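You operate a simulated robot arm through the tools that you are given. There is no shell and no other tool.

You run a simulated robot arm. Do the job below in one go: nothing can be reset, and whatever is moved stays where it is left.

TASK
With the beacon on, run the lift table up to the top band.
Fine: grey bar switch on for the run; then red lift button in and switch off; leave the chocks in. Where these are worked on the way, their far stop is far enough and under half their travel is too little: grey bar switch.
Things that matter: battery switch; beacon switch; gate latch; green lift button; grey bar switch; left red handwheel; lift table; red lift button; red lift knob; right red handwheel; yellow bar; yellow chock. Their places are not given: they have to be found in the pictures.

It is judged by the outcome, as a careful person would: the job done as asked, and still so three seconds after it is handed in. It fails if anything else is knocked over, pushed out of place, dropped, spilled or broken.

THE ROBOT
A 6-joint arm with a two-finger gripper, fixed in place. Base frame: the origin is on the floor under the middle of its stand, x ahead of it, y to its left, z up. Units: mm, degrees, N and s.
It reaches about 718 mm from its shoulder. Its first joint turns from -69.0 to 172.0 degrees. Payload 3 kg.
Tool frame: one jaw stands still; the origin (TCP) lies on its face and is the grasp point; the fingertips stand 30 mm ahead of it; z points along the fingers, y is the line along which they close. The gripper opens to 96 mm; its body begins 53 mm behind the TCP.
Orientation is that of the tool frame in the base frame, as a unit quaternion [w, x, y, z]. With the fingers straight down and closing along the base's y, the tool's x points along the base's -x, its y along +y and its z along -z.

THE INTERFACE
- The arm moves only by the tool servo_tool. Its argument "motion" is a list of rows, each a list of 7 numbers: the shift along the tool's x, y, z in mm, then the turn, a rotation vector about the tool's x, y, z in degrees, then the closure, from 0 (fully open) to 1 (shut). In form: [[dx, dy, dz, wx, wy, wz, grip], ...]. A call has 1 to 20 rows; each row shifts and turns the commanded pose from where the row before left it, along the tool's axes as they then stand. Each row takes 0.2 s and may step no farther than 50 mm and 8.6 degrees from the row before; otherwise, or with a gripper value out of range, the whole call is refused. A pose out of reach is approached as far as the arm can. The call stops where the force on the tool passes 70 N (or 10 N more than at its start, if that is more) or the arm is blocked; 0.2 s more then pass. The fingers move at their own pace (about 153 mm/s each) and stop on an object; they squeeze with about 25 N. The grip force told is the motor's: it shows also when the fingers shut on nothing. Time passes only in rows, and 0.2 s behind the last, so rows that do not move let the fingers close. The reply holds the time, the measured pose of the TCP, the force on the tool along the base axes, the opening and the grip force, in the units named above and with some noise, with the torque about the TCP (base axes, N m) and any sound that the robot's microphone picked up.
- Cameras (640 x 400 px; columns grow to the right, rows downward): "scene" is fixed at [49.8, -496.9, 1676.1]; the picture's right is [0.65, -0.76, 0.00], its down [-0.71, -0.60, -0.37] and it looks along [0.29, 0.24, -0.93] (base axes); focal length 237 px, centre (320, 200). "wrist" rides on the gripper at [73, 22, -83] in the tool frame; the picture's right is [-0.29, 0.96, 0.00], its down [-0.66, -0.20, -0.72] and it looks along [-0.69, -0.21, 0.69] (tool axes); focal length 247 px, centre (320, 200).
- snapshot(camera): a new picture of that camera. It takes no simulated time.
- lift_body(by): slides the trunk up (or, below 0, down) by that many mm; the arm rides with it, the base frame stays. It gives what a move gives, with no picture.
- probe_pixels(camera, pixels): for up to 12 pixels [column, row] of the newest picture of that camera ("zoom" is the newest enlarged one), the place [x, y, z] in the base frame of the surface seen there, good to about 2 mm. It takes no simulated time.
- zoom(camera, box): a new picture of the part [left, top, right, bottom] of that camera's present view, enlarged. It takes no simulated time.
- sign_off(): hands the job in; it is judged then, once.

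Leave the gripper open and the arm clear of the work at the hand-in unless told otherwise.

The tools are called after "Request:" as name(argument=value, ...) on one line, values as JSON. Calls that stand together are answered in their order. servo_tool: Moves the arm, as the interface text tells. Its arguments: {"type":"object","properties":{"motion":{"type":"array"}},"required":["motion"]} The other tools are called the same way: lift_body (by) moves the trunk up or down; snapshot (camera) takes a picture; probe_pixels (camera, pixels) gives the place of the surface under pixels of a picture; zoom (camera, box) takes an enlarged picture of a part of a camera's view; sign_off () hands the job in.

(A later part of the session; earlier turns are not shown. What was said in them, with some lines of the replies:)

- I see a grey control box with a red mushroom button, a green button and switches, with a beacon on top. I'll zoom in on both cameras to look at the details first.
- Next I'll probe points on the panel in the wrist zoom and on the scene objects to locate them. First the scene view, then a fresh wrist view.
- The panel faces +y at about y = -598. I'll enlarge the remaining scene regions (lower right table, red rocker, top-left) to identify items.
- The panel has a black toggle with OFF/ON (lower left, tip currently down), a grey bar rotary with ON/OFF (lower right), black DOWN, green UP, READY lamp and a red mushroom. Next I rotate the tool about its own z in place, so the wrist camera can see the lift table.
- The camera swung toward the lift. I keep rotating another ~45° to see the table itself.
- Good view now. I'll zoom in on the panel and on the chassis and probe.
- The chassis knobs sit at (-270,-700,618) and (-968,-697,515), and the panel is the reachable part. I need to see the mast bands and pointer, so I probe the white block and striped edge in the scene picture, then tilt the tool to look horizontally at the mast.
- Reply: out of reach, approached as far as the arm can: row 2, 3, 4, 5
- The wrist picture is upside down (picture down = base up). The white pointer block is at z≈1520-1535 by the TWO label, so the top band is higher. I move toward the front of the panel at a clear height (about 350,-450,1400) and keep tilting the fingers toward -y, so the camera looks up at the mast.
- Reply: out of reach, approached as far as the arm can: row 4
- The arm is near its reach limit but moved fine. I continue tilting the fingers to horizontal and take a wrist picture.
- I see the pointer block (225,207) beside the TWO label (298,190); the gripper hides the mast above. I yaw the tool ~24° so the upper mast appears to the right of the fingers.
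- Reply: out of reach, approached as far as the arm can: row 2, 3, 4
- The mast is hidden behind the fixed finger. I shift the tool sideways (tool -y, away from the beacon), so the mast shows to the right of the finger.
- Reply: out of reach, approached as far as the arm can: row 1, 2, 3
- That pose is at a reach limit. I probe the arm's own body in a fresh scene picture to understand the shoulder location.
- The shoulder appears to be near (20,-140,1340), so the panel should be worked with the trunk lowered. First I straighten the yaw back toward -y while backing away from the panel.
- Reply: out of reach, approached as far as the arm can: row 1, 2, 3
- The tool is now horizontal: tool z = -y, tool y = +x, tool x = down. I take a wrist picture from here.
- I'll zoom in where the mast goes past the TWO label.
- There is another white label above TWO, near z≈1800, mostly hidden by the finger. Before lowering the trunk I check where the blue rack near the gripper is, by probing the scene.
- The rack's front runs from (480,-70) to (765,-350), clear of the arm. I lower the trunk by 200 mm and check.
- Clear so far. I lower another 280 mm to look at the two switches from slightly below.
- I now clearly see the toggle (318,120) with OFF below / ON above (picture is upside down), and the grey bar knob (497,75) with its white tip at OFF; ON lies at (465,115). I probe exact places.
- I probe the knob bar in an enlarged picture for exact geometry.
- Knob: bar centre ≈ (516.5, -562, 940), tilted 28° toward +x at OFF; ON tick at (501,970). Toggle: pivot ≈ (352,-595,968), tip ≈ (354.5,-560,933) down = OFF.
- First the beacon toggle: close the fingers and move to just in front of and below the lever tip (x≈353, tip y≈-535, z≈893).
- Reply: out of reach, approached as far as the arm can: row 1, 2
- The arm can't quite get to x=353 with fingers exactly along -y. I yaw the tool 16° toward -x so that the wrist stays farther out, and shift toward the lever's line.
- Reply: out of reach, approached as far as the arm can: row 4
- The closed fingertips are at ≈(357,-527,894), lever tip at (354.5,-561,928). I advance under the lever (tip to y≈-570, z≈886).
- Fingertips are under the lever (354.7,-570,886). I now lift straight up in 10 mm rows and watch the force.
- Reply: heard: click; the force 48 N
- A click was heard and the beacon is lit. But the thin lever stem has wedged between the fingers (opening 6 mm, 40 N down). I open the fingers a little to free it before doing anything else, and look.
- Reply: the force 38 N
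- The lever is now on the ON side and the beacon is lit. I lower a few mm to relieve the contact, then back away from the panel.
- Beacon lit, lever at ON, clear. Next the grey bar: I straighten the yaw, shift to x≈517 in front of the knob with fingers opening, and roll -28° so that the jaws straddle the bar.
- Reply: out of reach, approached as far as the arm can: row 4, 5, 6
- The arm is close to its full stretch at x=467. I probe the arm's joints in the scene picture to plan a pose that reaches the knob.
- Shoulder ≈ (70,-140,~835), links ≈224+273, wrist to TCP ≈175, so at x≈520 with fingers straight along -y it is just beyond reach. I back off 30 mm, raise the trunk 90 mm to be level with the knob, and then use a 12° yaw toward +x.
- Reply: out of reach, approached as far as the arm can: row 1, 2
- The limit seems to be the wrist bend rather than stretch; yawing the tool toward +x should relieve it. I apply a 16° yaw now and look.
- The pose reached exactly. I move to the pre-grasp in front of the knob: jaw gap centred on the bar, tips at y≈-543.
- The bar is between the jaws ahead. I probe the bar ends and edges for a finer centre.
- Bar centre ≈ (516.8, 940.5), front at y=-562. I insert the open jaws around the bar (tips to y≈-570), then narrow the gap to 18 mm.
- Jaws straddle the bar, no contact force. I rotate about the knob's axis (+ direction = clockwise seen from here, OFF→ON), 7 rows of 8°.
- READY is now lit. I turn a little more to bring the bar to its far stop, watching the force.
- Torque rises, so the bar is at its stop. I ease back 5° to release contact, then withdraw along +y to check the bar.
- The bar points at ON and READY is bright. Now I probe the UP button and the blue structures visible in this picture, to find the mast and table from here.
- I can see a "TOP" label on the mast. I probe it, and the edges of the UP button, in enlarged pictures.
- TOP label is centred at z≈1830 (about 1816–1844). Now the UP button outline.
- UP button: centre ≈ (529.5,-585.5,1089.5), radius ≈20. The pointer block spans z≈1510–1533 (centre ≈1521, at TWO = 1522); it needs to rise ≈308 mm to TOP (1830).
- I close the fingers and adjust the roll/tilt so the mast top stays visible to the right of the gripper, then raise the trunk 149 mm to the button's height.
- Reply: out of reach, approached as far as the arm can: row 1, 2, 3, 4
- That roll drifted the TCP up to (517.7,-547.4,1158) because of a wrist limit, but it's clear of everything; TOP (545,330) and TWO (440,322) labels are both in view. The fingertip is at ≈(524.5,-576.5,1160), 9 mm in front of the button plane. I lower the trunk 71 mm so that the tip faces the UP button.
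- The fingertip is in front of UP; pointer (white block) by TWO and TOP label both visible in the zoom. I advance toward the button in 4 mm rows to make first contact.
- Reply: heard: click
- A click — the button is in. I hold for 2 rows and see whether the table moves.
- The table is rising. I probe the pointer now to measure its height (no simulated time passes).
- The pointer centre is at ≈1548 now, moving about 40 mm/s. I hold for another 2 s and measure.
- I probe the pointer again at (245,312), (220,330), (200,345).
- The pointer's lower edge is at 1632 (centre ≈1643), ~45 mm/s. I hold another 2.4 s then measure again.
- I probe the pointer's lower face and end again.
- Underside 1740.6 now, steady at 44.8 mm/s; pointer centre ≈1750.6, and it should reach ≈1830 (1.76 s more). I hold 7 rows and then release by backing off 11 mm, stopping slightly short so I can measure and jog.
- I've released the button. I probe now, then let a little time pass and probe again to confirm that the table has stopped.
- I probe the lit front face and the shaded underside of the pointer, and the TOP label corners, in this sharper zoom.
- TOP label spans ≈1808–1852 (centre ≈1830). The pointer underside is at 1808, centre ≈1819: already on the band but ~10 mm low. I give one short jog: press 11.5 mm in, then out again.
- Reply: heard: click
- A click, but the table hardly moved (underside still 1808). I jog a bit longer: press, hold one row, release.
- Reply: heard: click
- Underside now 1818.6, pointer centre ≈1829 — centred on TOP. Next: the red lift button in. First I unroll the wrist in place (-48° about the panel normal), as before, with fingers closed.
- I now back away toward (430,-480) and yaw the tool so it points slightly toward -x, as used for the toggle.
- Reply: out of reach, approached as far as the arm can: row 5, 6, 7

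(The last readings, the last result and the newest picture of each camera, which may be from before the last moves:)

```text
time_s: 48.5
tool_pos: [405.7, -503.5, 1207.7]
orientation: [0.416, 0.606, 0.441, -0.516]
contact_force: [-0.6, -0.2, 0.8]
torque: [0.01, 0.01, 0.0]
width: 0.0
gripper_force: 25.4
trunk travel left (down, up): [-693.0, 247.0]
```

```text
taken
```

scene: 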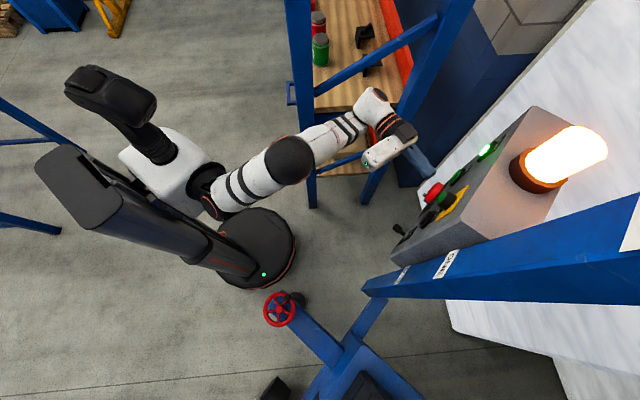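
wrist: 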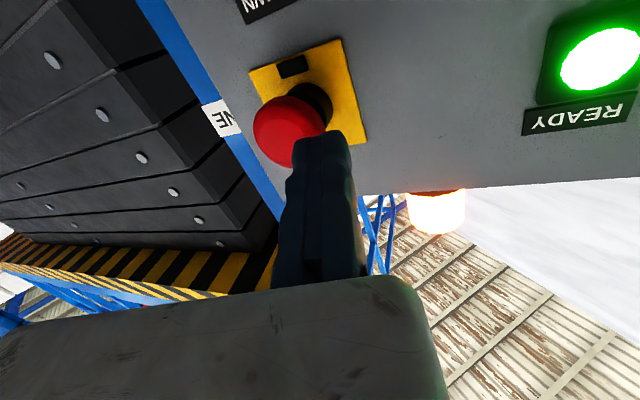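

I probe the red mushroom's head to get its centre.

Request:
probe_pixels(camera="wrist", pixels=[[285, 130], [270, 120], [290, 158], [262, 145], [320, 135], [300, 105], [318, 105], [345, 120], [275, 155], [290, 100]])

Request:
zoom(camera="wrist", box=[230, 30, 390, 200])

```text
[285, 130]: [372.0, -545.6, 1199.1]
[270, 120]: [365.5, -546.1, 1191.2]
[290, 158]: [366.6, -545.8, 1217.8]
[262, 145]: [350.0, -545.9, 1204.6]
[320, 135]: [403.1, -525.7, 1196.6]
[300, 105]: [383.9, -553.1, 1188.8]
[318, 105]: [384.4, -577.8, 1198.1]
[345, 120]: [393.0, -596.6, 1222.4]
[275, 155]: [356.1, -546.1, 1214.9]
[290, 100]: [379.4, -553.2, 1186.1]
```

```text
2.35 times, centred on (310, 115) of wrist
```

zoom: 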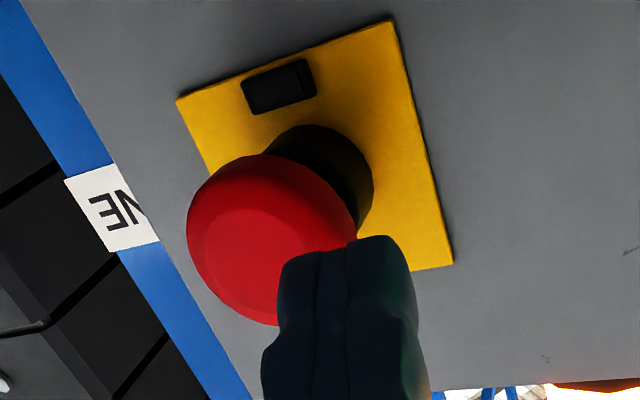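

I probe the yellow plate's corners to get the button axis.

Request:
probe_pixels(camera="zoom", pixels=[[182, 102], [387, 25], [449, 262], [190, 230], [275, 322], [262, 250], [230, 180], [350, 250], [205, 280], [240, 310]])

```text
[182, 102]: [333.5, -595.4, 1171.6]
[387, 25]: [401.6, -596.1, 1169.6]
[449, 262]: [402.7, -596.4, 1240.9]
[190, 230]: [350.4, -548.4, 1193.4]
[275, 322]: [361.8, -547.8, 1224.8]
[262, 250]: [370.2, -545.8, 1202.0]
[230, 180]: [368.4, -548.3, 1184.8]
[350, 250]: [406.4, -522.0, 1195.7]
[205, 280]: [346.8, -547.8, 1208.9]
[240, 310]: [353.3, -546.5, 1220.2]
```

Button axis ≈ (368,1206), head front at y=-545.5. Fingertip is at ≈(398,-532,1204). I shift 28 mm toward -x to face it.

Request:
servo_tool(motion=[[-2.1, -13.5, 3.5, 0, 0, 0, 1], [-2.1, -13.5, 3.5, 0, 0, 0, 1]])

Request:
snapshot(camera="wrist")

```text
time_s: 49.1
tool_pos: [376.3, -503.0, 1209.7]
orientation: [0.416, 0.605, 0.441, -0.516]
contact_force: [0.2, 0.4, -0.7]
torque: [0.01, 0.02, -0.02]
width: 0.3
gripper_force: 25.4
trunk travel left (down, up): [-693.0, 247.0]
```

```text
taken
```

wrist: 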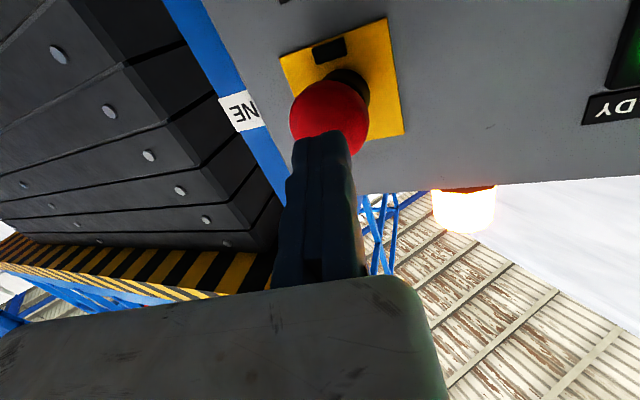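

The fingertip faces the red head (368.6,-532,1206). I push straight along -y: 14 mm to contact, then the travel, 5 mm per row.

Request:
servo_tool(motion=[[-0.5, 1.3, 4.8, 0, 0, 0, 1], [-0.5, 1.3, 4.8, 0, 0, 0, 1], [-0.5, 1.3, 4.8, 0, 0, 0, 1], [-0.5, 1.3, 4.8, 0, 0, 0, 1], [-0.3, 0.8, 2.9, 0, 0, 0, 1]])

Request:
snapshot(camera="wrist")

Request:
zoom(camera="wrist", box=[250, 20, 410, 180])

```text
time_s: 50.3
tool_pos: [375.3, -526.9, 1211.7]
orientation: [0.417, 0.604, 0.441, -0.516]
contact_force: [-0.3, 0.4, 1.0]
torque: [-0.01, 0.0, -0.01]
width: 0.0
gripper_force: 25.3
trunk travel left (down, up): [-693.0, 247.0]
heard: click
```

```text
taken
```

wrist: 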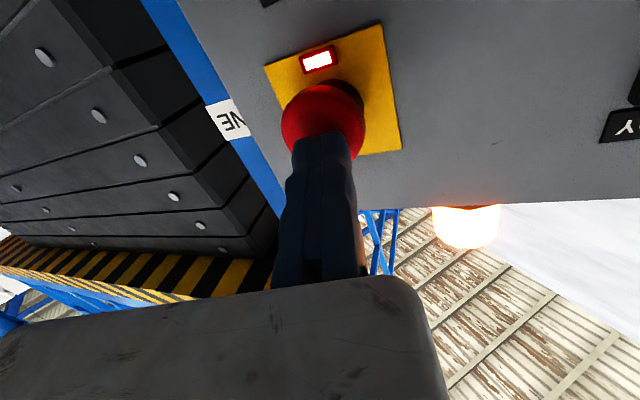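

```text
2.50 times, centred on (330, 100) of wrist
```

zoom: 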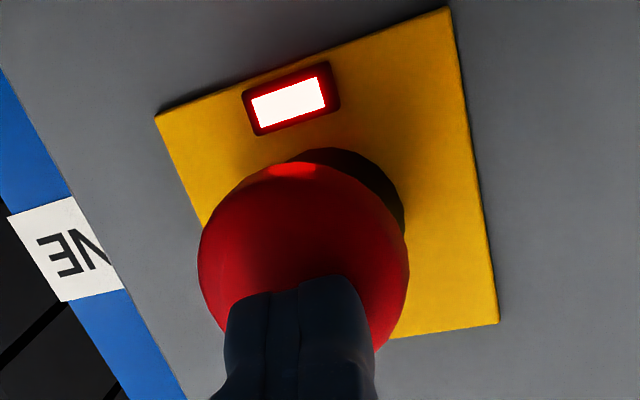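

Click, and the red lamp on the plate lit: the stop is in and the force dropped to zero. I back away 30 mm and confirm it stays in.

Request:
servo_tool(motion=[[1.6, -4, -14.4, 0, 0, 0, 1], [1.6, -4, -14.4, 0, 0, 0, 1]])

Request:
snapshot(camera="wrist")

Request:
probe_pixels(camera="wrist", pixels=[[310, 100], [305, 120], [320, 95], [335, 110], [325, 52], [240, 110]])

Request:
zoom(camera="scene", box=[380, 100, 620, 280])

```text
time_s: 50.9
tool_pos: [376.4, -495.5, 1209.6]
orientation: [0.417, 0.605, 0.441, -0.516]
contact_force: [-0.9, 1.4, -0.6]
torque: [-0.01, -0.01, 0.03]
width: 0.0
gripper_force: 25.4
trunk travel left (down, up): [-693.0, 247.0]
```

```text
taken
```

wrist: 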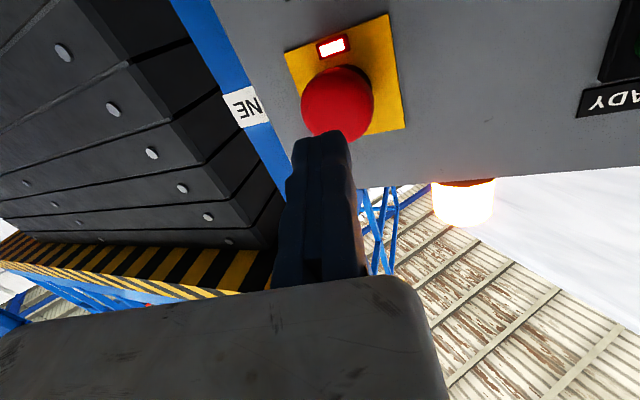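

```text
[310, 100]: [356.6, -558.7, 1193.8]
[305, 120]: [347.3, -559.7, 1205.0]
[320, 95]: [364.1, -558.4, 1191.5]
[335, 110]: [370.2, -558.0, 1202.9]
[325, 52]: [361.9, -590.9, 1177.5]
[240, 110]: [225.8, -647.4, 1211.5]
```

```text
2.22 times, centred on (500, 190) of scene
```

zoom: 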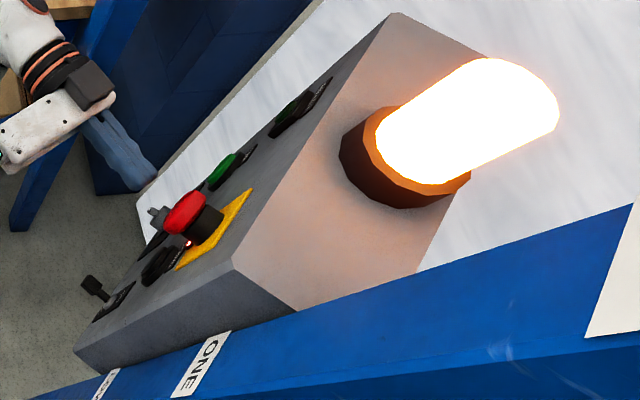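

The head is latched at y=-558.5 (13 mm in), READY is out, beacon still lit. Now I return to the grey bar to turn it OFF: rotate back to the earlier knob orientation while sliding +x, then lower the trunk 208 mm.

Request:
servo_tool(motion=[[1.2, 14.5, -3.9, -4.82, -1.8, 5.0, 1], [2.4, 14.1, -2.8, -4.82, -1.8, 5.0, 1], [3.5, 13.7, -1.9, -4.82, -1.8, 5.0, 1], [4.8, 13.3, -0.8, -4.82, -1.8, 5.0, 1], [6.0, 13.0, 0.2, -4.82, -1.8, 5.0, 1], [7.2, 12.6, 1.2, -4.82, -1.8, 5.0, 1]])

Request:
snapshot(camera="scene")

```text
time_s: 52.3
tool_pos: [463.4, -494.7, 1208.9]
orientation: [0.71, 0.525, 0.344, -0.319]
contact_force: [0.1, -0.4, 0.7]
torque: [0.02, -0.03, -0.04]
width: 0.1
gripper_force: 25.0
trunk travel left (down, up): [-693.0, 247.0]
```

```text
taken
```

scene: 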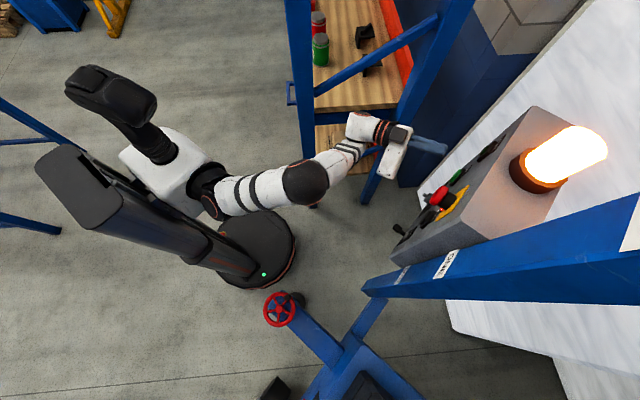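

Reached cleanly. I lower the trunk 208 mm (nothing below at x≈465 in front of the panel).

Request:
lift_body(by=-208)

Request:
snapshot(camera="wrist")

```text
time_s: 54.5
tool_pos: [462.2, -494.2, 1001.9]
orientation: [0.709, 0.525, 0.345, -0.32]
contact_force: [-1.0, -0.4, -0.1]
torque: [0.01, 0.03, -0.01]
width: 0.0
gripper_force: 24.9
trunk travel left (down, up): [-485.0, 455.0]
```

```text
taken
```

wrist: 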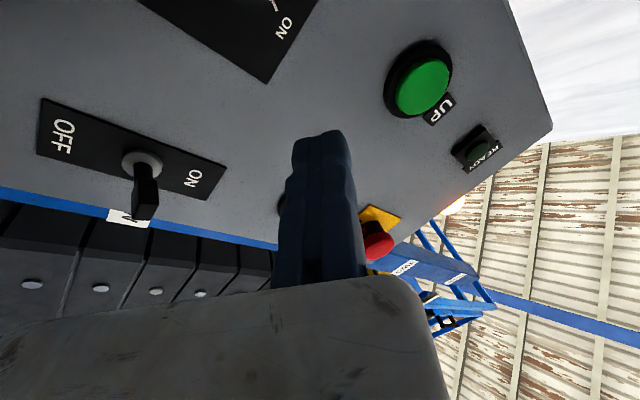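

Toggle still ON, READY dark. I trim the roll by -4°, open the jaws to 26 mm, and move to the pre-grasp in front of the bar (tips at y≈-545).

Request:
servo_tool(motion=[[0, 0, 0, -0.37, 0.98, -3.86, 0.73], [28.3, 6.2, 5.2, 0, 0, 0, 0.73], [28.3, 6.2, 5.2, 0, 0, 0, 0.73], [28.3, 6.2, 5.2, 0, 0, 0, 0.73]])

Request:
snapshot(camera="wrist")

Request:
zoom(camera="wrist", box=[220, 60, 420, 220])

```text
time_s: 55.5
tool_pos: [524.5, -514.0, 938.1]
orientation: [0.696, 0.514, 0.369, -0.339]
contact_force: [-0.3, 0.7, -0.5]
torque: [-0.01, -0.01, -0.04]
width: 26.0
gripper_force: 0.1
trunk travel left (down, up): [-485.0, 455.0]
```

```text
taken
```

wrist: 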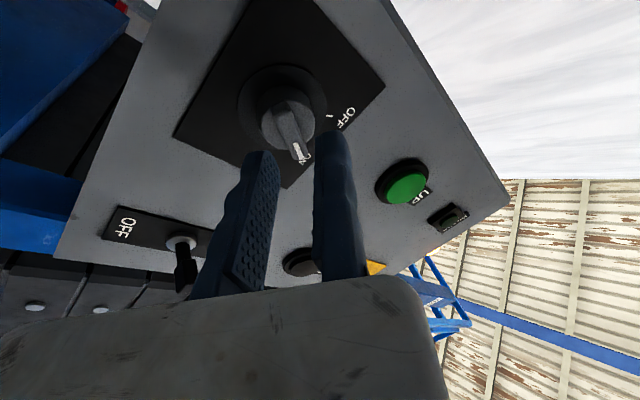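

```text
2.50 times, centred on (320, 140) of wrist
```

zoom: 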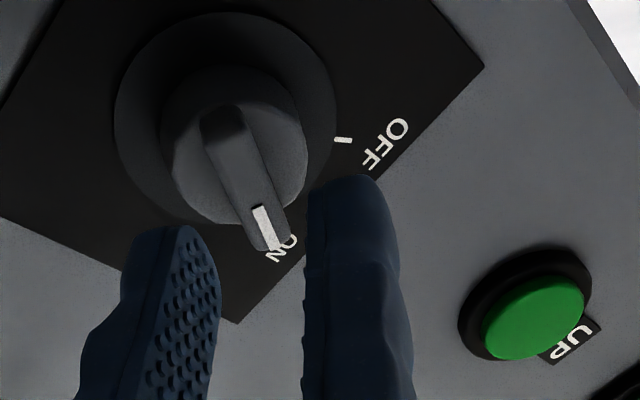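

The bar sits between the jaws. I insert 26 mm around it and narrow the gap to 18 mm, as before.

Request:
servo_tool(motion=[[-0.25, -3.3, 12.7, 0, 0, 0, 0.73], [-0.25, -3.3, 12.7, 0, 0, 0, 0.73], [0, -2, 0, 0, 0, 0, 0.78], [0, -2, 0, 0, 0, 0, 0.8125], [0, 0, 0, 0, 0, 0, 0.8125]])

Request:
zoom(camera="wrist", box=[220, 60, 420, 220])

```text
time_s: 56.7
tool_pos: [518.9, -539.5, 939.7]
orientation: [0.697, 0.514, 0.368, -0.339]
contact_force: [-0.6, 4.2, -1.4]
torque: [0.12, 0.0, -0.05]
width: 18.5
gripper_force: 0.0
trunk travel left (down, up): [-485.0, 455.0]
```

```text
2.50 times, centred on (320, 140) of wrist
```

zoom: 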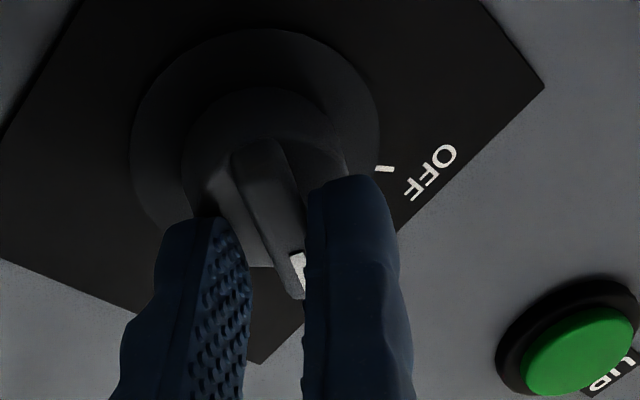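

Slight contact (4 N). I ease out 1.5 mm and rotate the bar back -56° toward OFF.

Request:
servo_tool(motion=[[-0.14, 0.37, -1.45, 0, 0, 0, 0.8125], [0, 0, 0, -0.74, 1.96, -7.72, 0.8125], [0, 0, 0, -0.74, 1.96, -7.72, 0.8125], [0, 0, 0, -0.74, 1.96, -7.72, 0.8125], [0, 0, 0, -0.74, 1.96, -7.72, 0.8125], [0, 0, 0, -0.74, 1.96, -7.72, 0.8125], [0, 0, 0, -0.74, 1.96, -7.72, 0.8125], [0, 0, 0, -0.74, 1.96, -7.72, 0.8125]])

Request:
snapshot(camera="wrist")

Request:
zoom(camera="wrist", box=[220, 60, 420, 220])

```text
time_s: 58.5
tool_pos: [520.3, -539.5, 938.6]
orientation: [0.44, 0.294, 0.655, -0.54]
contact_force: [0.8, 0.5, -0.7]
torque: [0.0, 0.0, 0.03]
width: 18.4
gripper_force: 0.1
trunk travel left (down, up): [-485.0, 455.0]
```

```text
taken
```

wrist: 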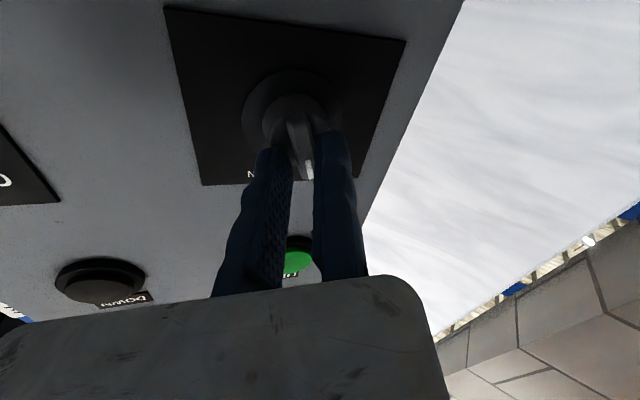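

```text
2.50 times, centred on (320, 140) of wrist
```

zoom: 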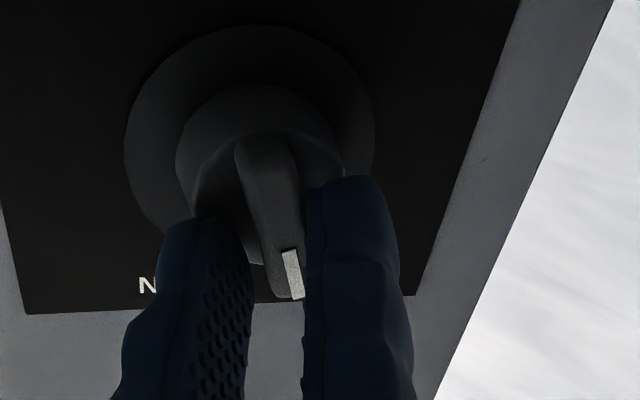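

The bar followed but lags by the slack. I turn another -12° to bring it to the OFF stop.

Request:
servo_tool(motion=[[0, 0, 0, -0.56, 1.47, -5.79, 0.8125], [0, 0, 0, -0.56, 1.47, -5.79, 0.8125]])

Request:
zoom(camera="wrist", box=[220, 60, 420, 220])

```text
time_s: 59.1
tool_pos: [518.5, -538.9, 938.8]
orientation: [0.37, 0.237, 0.697, -0.567]
contact_force: [0.7, -0.1, 0.3]
torque: [0.02, 0.01, -0.01]
width: 18.0
gripper_force: 0.1
trunk travel left (down, up): [-485.0, 455.0]
```

```text
2.50 times, centred on (320, 140) of wrist
```

zoom: 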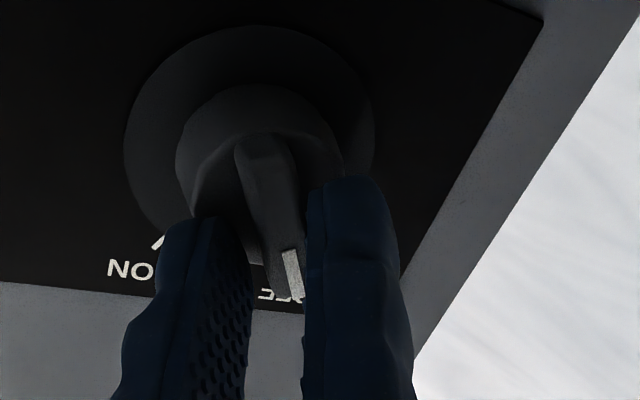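

Still no resistance; the bar is now over OFF. I try another -7°.

Request:
servo_tool(motion=[[0, 0, 0, -0.65, 1.71, -6.75, 0.8125]])

Request:
zoom(camera="wrist", box=[220, 60, 420, 220])

```text
time_s: 59.5
tool_pos: [518.5, -538.8, 938.6]
orientation: [0.328, 0.202, 0.718, -0.579]
contact_force: [2.6, 1.7, -3.0]
torque: [0.24, -0.77, -0.33]
width: 19.6
gripper_force: 38.4
trunk travel left (down, up): [-485.0, 455.0]
```

```text
2.50 times, centred on (320, 140) of wrist
```

zoom: 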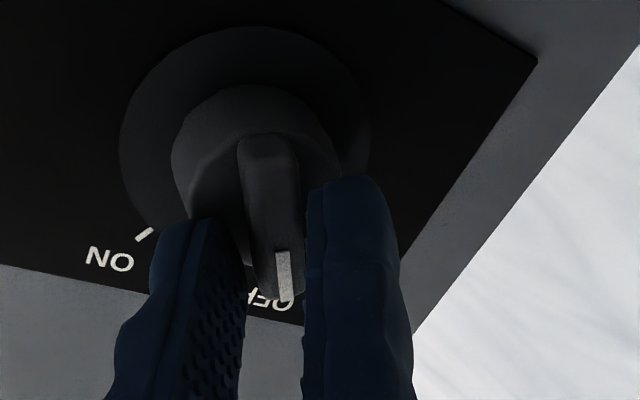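

Torque rose (0.8 N m): the bar is at its OFF stop. I ease back +7°, open a little and withdraw along +y.

Request:
servo_tool(motion=[[0, 0, 0, 0.65, -1.71, 6.75, 0.8], [0, 0, 0, 0, 0, 0, 0.78], [-1.84, 4.9, -19.3, 0, 0, 0, 0.78], [-1.84, 4.9, -19.3, 0, 0, 0, 0.78]])

Request:
snapshot(camera="wrist")

Request:
zoom(camera="wrist", box=[200, 30, 400, 190])

Request:
snapshot(camera="scene")

```text
time_s: 60.5
tool_pos: [517.9, -500.6, 939.2]
orientation: [0.371, 0.238, 0.696, -0.567]
contact_force: [0.2, -0.3, -0.2]
torque: [0.02, 0.0, 0.04]
width: 21.2
gripper_force: 0.1
trunk travel left (down, up): [-485.0, 455.0]
```

```text
taken
```

wrist: 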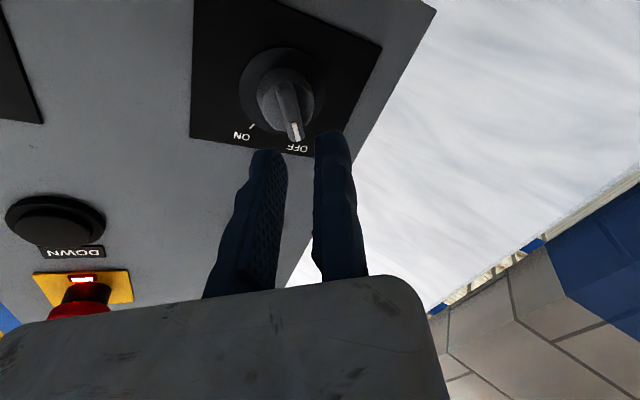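

```text
2.50 times, centred on (300, 110) of wrist
```

zoom: 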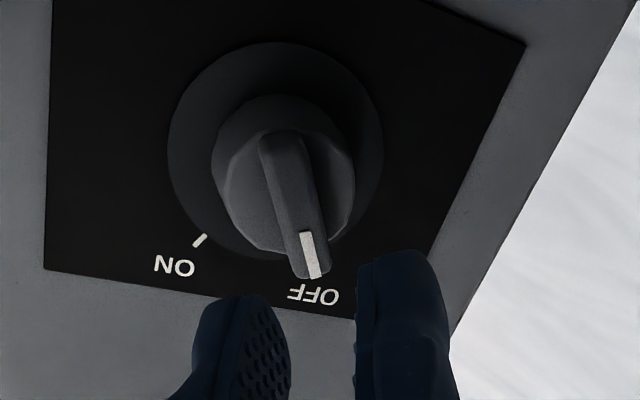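

```text
taken
```

scene: 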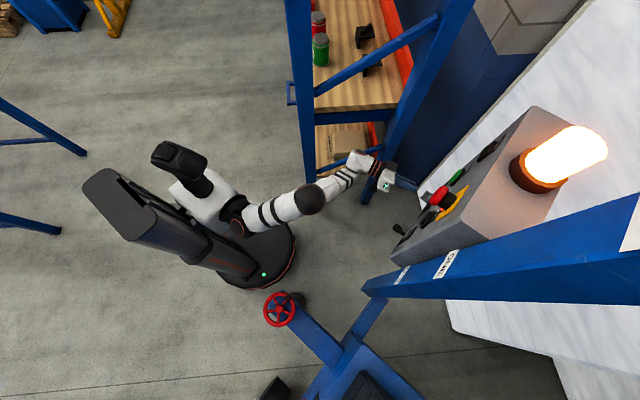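

The bar points at OFF again. I probe its ends to compare with the starting angle ((509,926)→(524,955)).

Request:
zoom(camera="wrist", box=[200, 30, 400, 190])

Request:
probe_pixels(camera="zoom", pixels=[[312, 270], [308, 245], [283, 150], [278, 140], [295, 200], [205, 240], [320, 298]])

```text
2.50 times, centred on (300, 110) of wrist
```

zoom: 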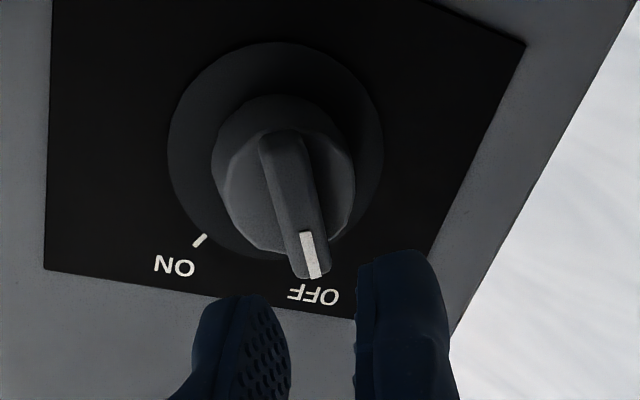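

```text
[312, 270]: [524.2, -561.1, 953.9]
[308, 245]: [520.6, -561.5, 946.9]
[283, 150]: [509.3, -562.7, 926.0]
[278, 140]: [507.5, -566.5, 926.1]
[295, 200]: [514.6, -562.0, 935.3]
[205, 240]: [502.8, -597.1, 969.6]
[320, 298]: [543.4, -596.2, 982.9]
```

The bar is back at exactly its original OFF angle. Now I roll back +72° in place (clear of the panel) opening the gripper, to view the mast once more.

Request:
servo_tool(motion=[[0, 0, 0, 0.74, -1.96, 7.72, 0.6], [0, 0, 0, 0.74, -1.96, 7.72, 0.4], [0, 0, 0, 0.74, -1.96, 7.72, 0.2], [0, 0, 0, 0.74, -1.96, 7.72, 0], [0, 0, 0, 0.74, -1.96, 7.72, 0], [0, 0, 0, 0.74, -1.96, 7.72, 0], [0, 0, 0, 0.74, -1.96, 7.72, 0], [0, 0, 0, 0.74, -1.96, 7.72, 0], [0, 0, 0, 0.74, -1.96, 7.72, 0]])

Request:
snapshot(camera="wrist")

Request:
zoom(camera="wrist", box=[380, 220, 500, 340])

```text
time_s: 62.5
tool_pos: [518.0, -500.1, 939.8]
orientation: [0.709, 0.526, 0.344, -0.32]
contact_force: [-1.3, -0.2, -0.6]
torque: [0.01, 0.01, 0.02]
width: 96.3
gripper_force: 0.0
trunk travel left (down, up): [-485.0, 455.0]
```

```text
taken
```

wrist: 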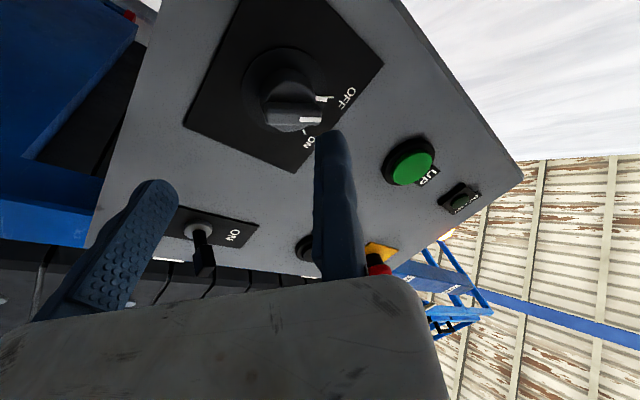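

```text
3.33 times, centred on (440, 280) of wrist
```

zoom: 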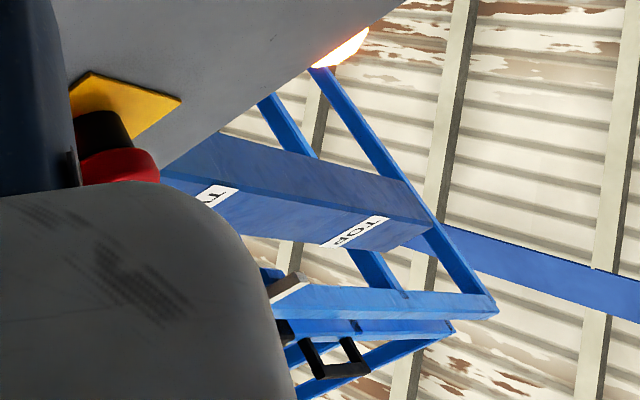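

The pointer is visible at (290,288) in the zoom, next to TOP. I probe its height to make sure it hasn't crept.

Request:
probe_pixels(camera="zoom", pixels=[[290, 288], [282, 292], [296, 284], [300, 280], [285, 296], [275, 300], [330, 242], [360, 232], [383, 220], [352, 235]])

```text
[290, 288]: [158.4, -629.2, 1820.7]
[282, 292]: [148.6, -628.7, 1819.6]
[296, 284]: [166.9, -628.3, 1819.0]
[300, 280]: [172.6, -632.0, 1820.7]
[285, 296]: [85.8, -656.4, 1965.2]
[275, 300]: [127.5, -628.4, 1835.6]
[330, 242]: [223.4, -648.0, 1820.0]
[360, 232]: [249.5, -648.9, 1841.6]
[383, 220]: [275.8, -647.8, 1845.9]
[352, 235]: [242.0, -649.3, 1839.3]
```

The pointer is steady (underside 1820, centre ≈1830, within the TOP label). I unroll the wrist and then back the arm away from the panel with the gripper open.

Request:
servo_tool(motion=[[0, 0, 0, -0.74, 1.96, -7.72, 0], [0, 0, 0, -0.74, 1.96, -7.72, 0], [0, 0, 0, -0.74, 1.96, -7.72, 0], [0, 0, 0, -0.74, 1.96, -7.72, 0], [-2.6, -14.5, -24.1, 0, 0, 0, 0], [-2.6, -14.5, -24.1, 0, 0, 0, 0], [-2.6, -14.5, -24.1, 0, 0, 0, 0]])

Request:
snapshot(camera="wrist")

Request:
snapshot(camera="scene")

```text
time_s: 64.1
tool_pos: [459.1, -439.2, 941.4]
orientation: [0.586, 0.417, 0.527, -0.452]
contact_force: [0.3, 0.0, 0.5]
torque: [0.0, 0.03, 0.03]
width: 96.2
gripper_force: 0.0
trunk travel left (down, up): [-485.0, 455.0]
```

```text
taken
```

wrist: 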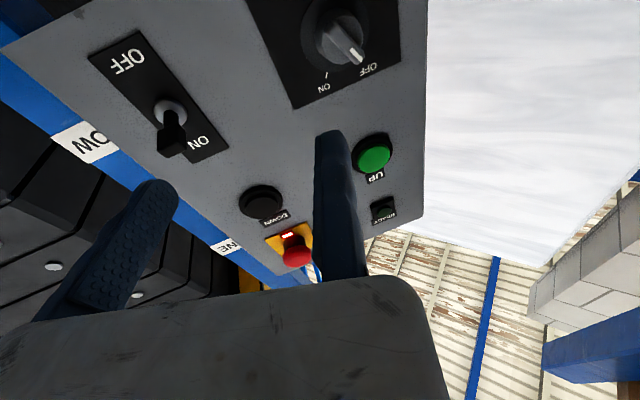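

```text
taken
```

scene: 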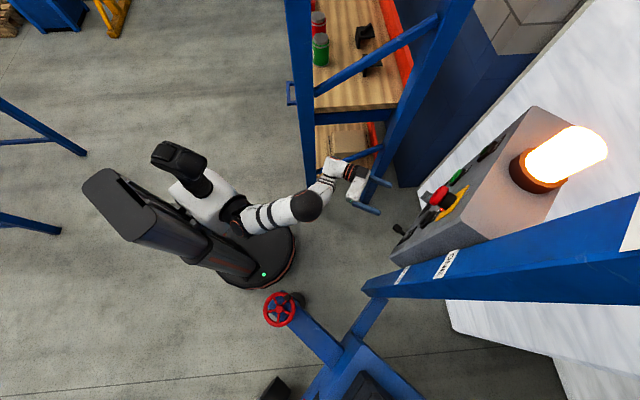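

Panel state: beacon toggle ON (lit), grey bar OFF, red button in with its lamp on, READY dark. I back off a bit more and let a second pass as a final check.

Request:
servo_tool(motion=[[-2.6, -14.5, -24.1, 0, 0, 0, 0], [-2.6, -14.5, -24.1, 0, 0, 0, 0], [0, 0, 0, 0, 0, 0, 0], [0, 0, 0, 0, 0, 0, 0], [0, 0, 0, 0, 0, 0, 0], [0, 0, 0, 0, 0, 0, 0], [0, 0, 0, 0, 0, 0, 0]])

Request:
snapshot(camera="wrist")

Request:
snapshot(camera="scene")

```text
time_s: 65.7
tool_pos: [418.9, -398.3, 939.0]
orientation: [0.586, 0.418, 0.527, -0.453]
contact_force: [0.7, -0.1, -1.0]
torque: [0.0, -0.04, -0.01]
width: 95.9
gripper_force: 0.1
trunk travel left (down, up): [-485.0, 455.0]
```

```text
taken
```

wrist: 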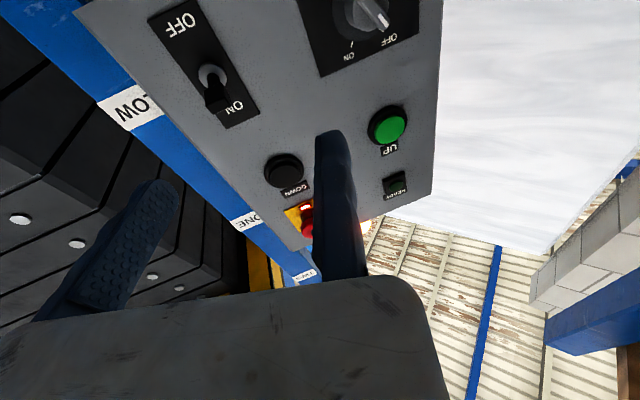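

```text
taken
```

scene: 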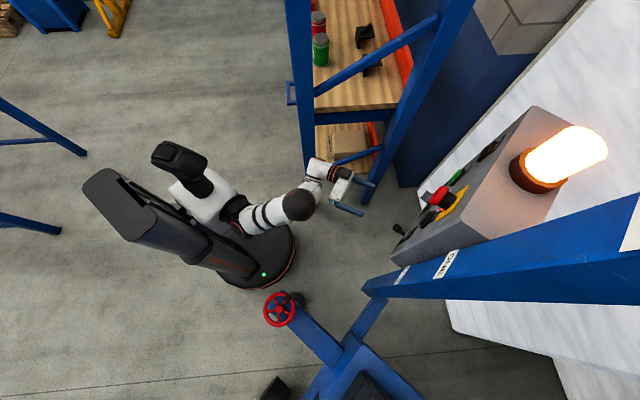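

The final checks match the job:
- **Table:** the pointer was steady on the TOP band when last measured.
- **Beacon:** still lit.
- **Red lift button:** in.
- **Grey bar switch:** off.
- **Chocks and chassis:** I did not touch them.
- **Arm:** clear of the work, with the gripper open.

I'm handing in.

Request:
sign_off()

```text
The job is handed in.
```

The lift table is at the top band with the beacon on, and the job is handed in. I don't have the judge's verdict.

- **Lift table:** the pointer is centred at about 1830 mm, in the middle of the TOP label (roughly 1808–1852 mm). When I measured it again about 19 seconds after the run, it had not moved.
- **Beacon:** I switched it on before the run, and it was still lit at hand-in.
- **Grey bar switch:** I turned it to its ON stop for the run, then back to its OFF stop afterwards.
- **Red lift button:** pushed in after the run. It latched, its red lamp lit and the READY lamp went out.
- **Everything else:** I left the chocks in and did not touch the chassis knobs, handwheels, yellow bar or gate latch.
- **Arm:** backed away from the panel with the gripper open.

When I flipped the beacon switch, its lever wedged briefly between the fingers at about 40 N. It came free when I opened the gripper, and I saw no damage.
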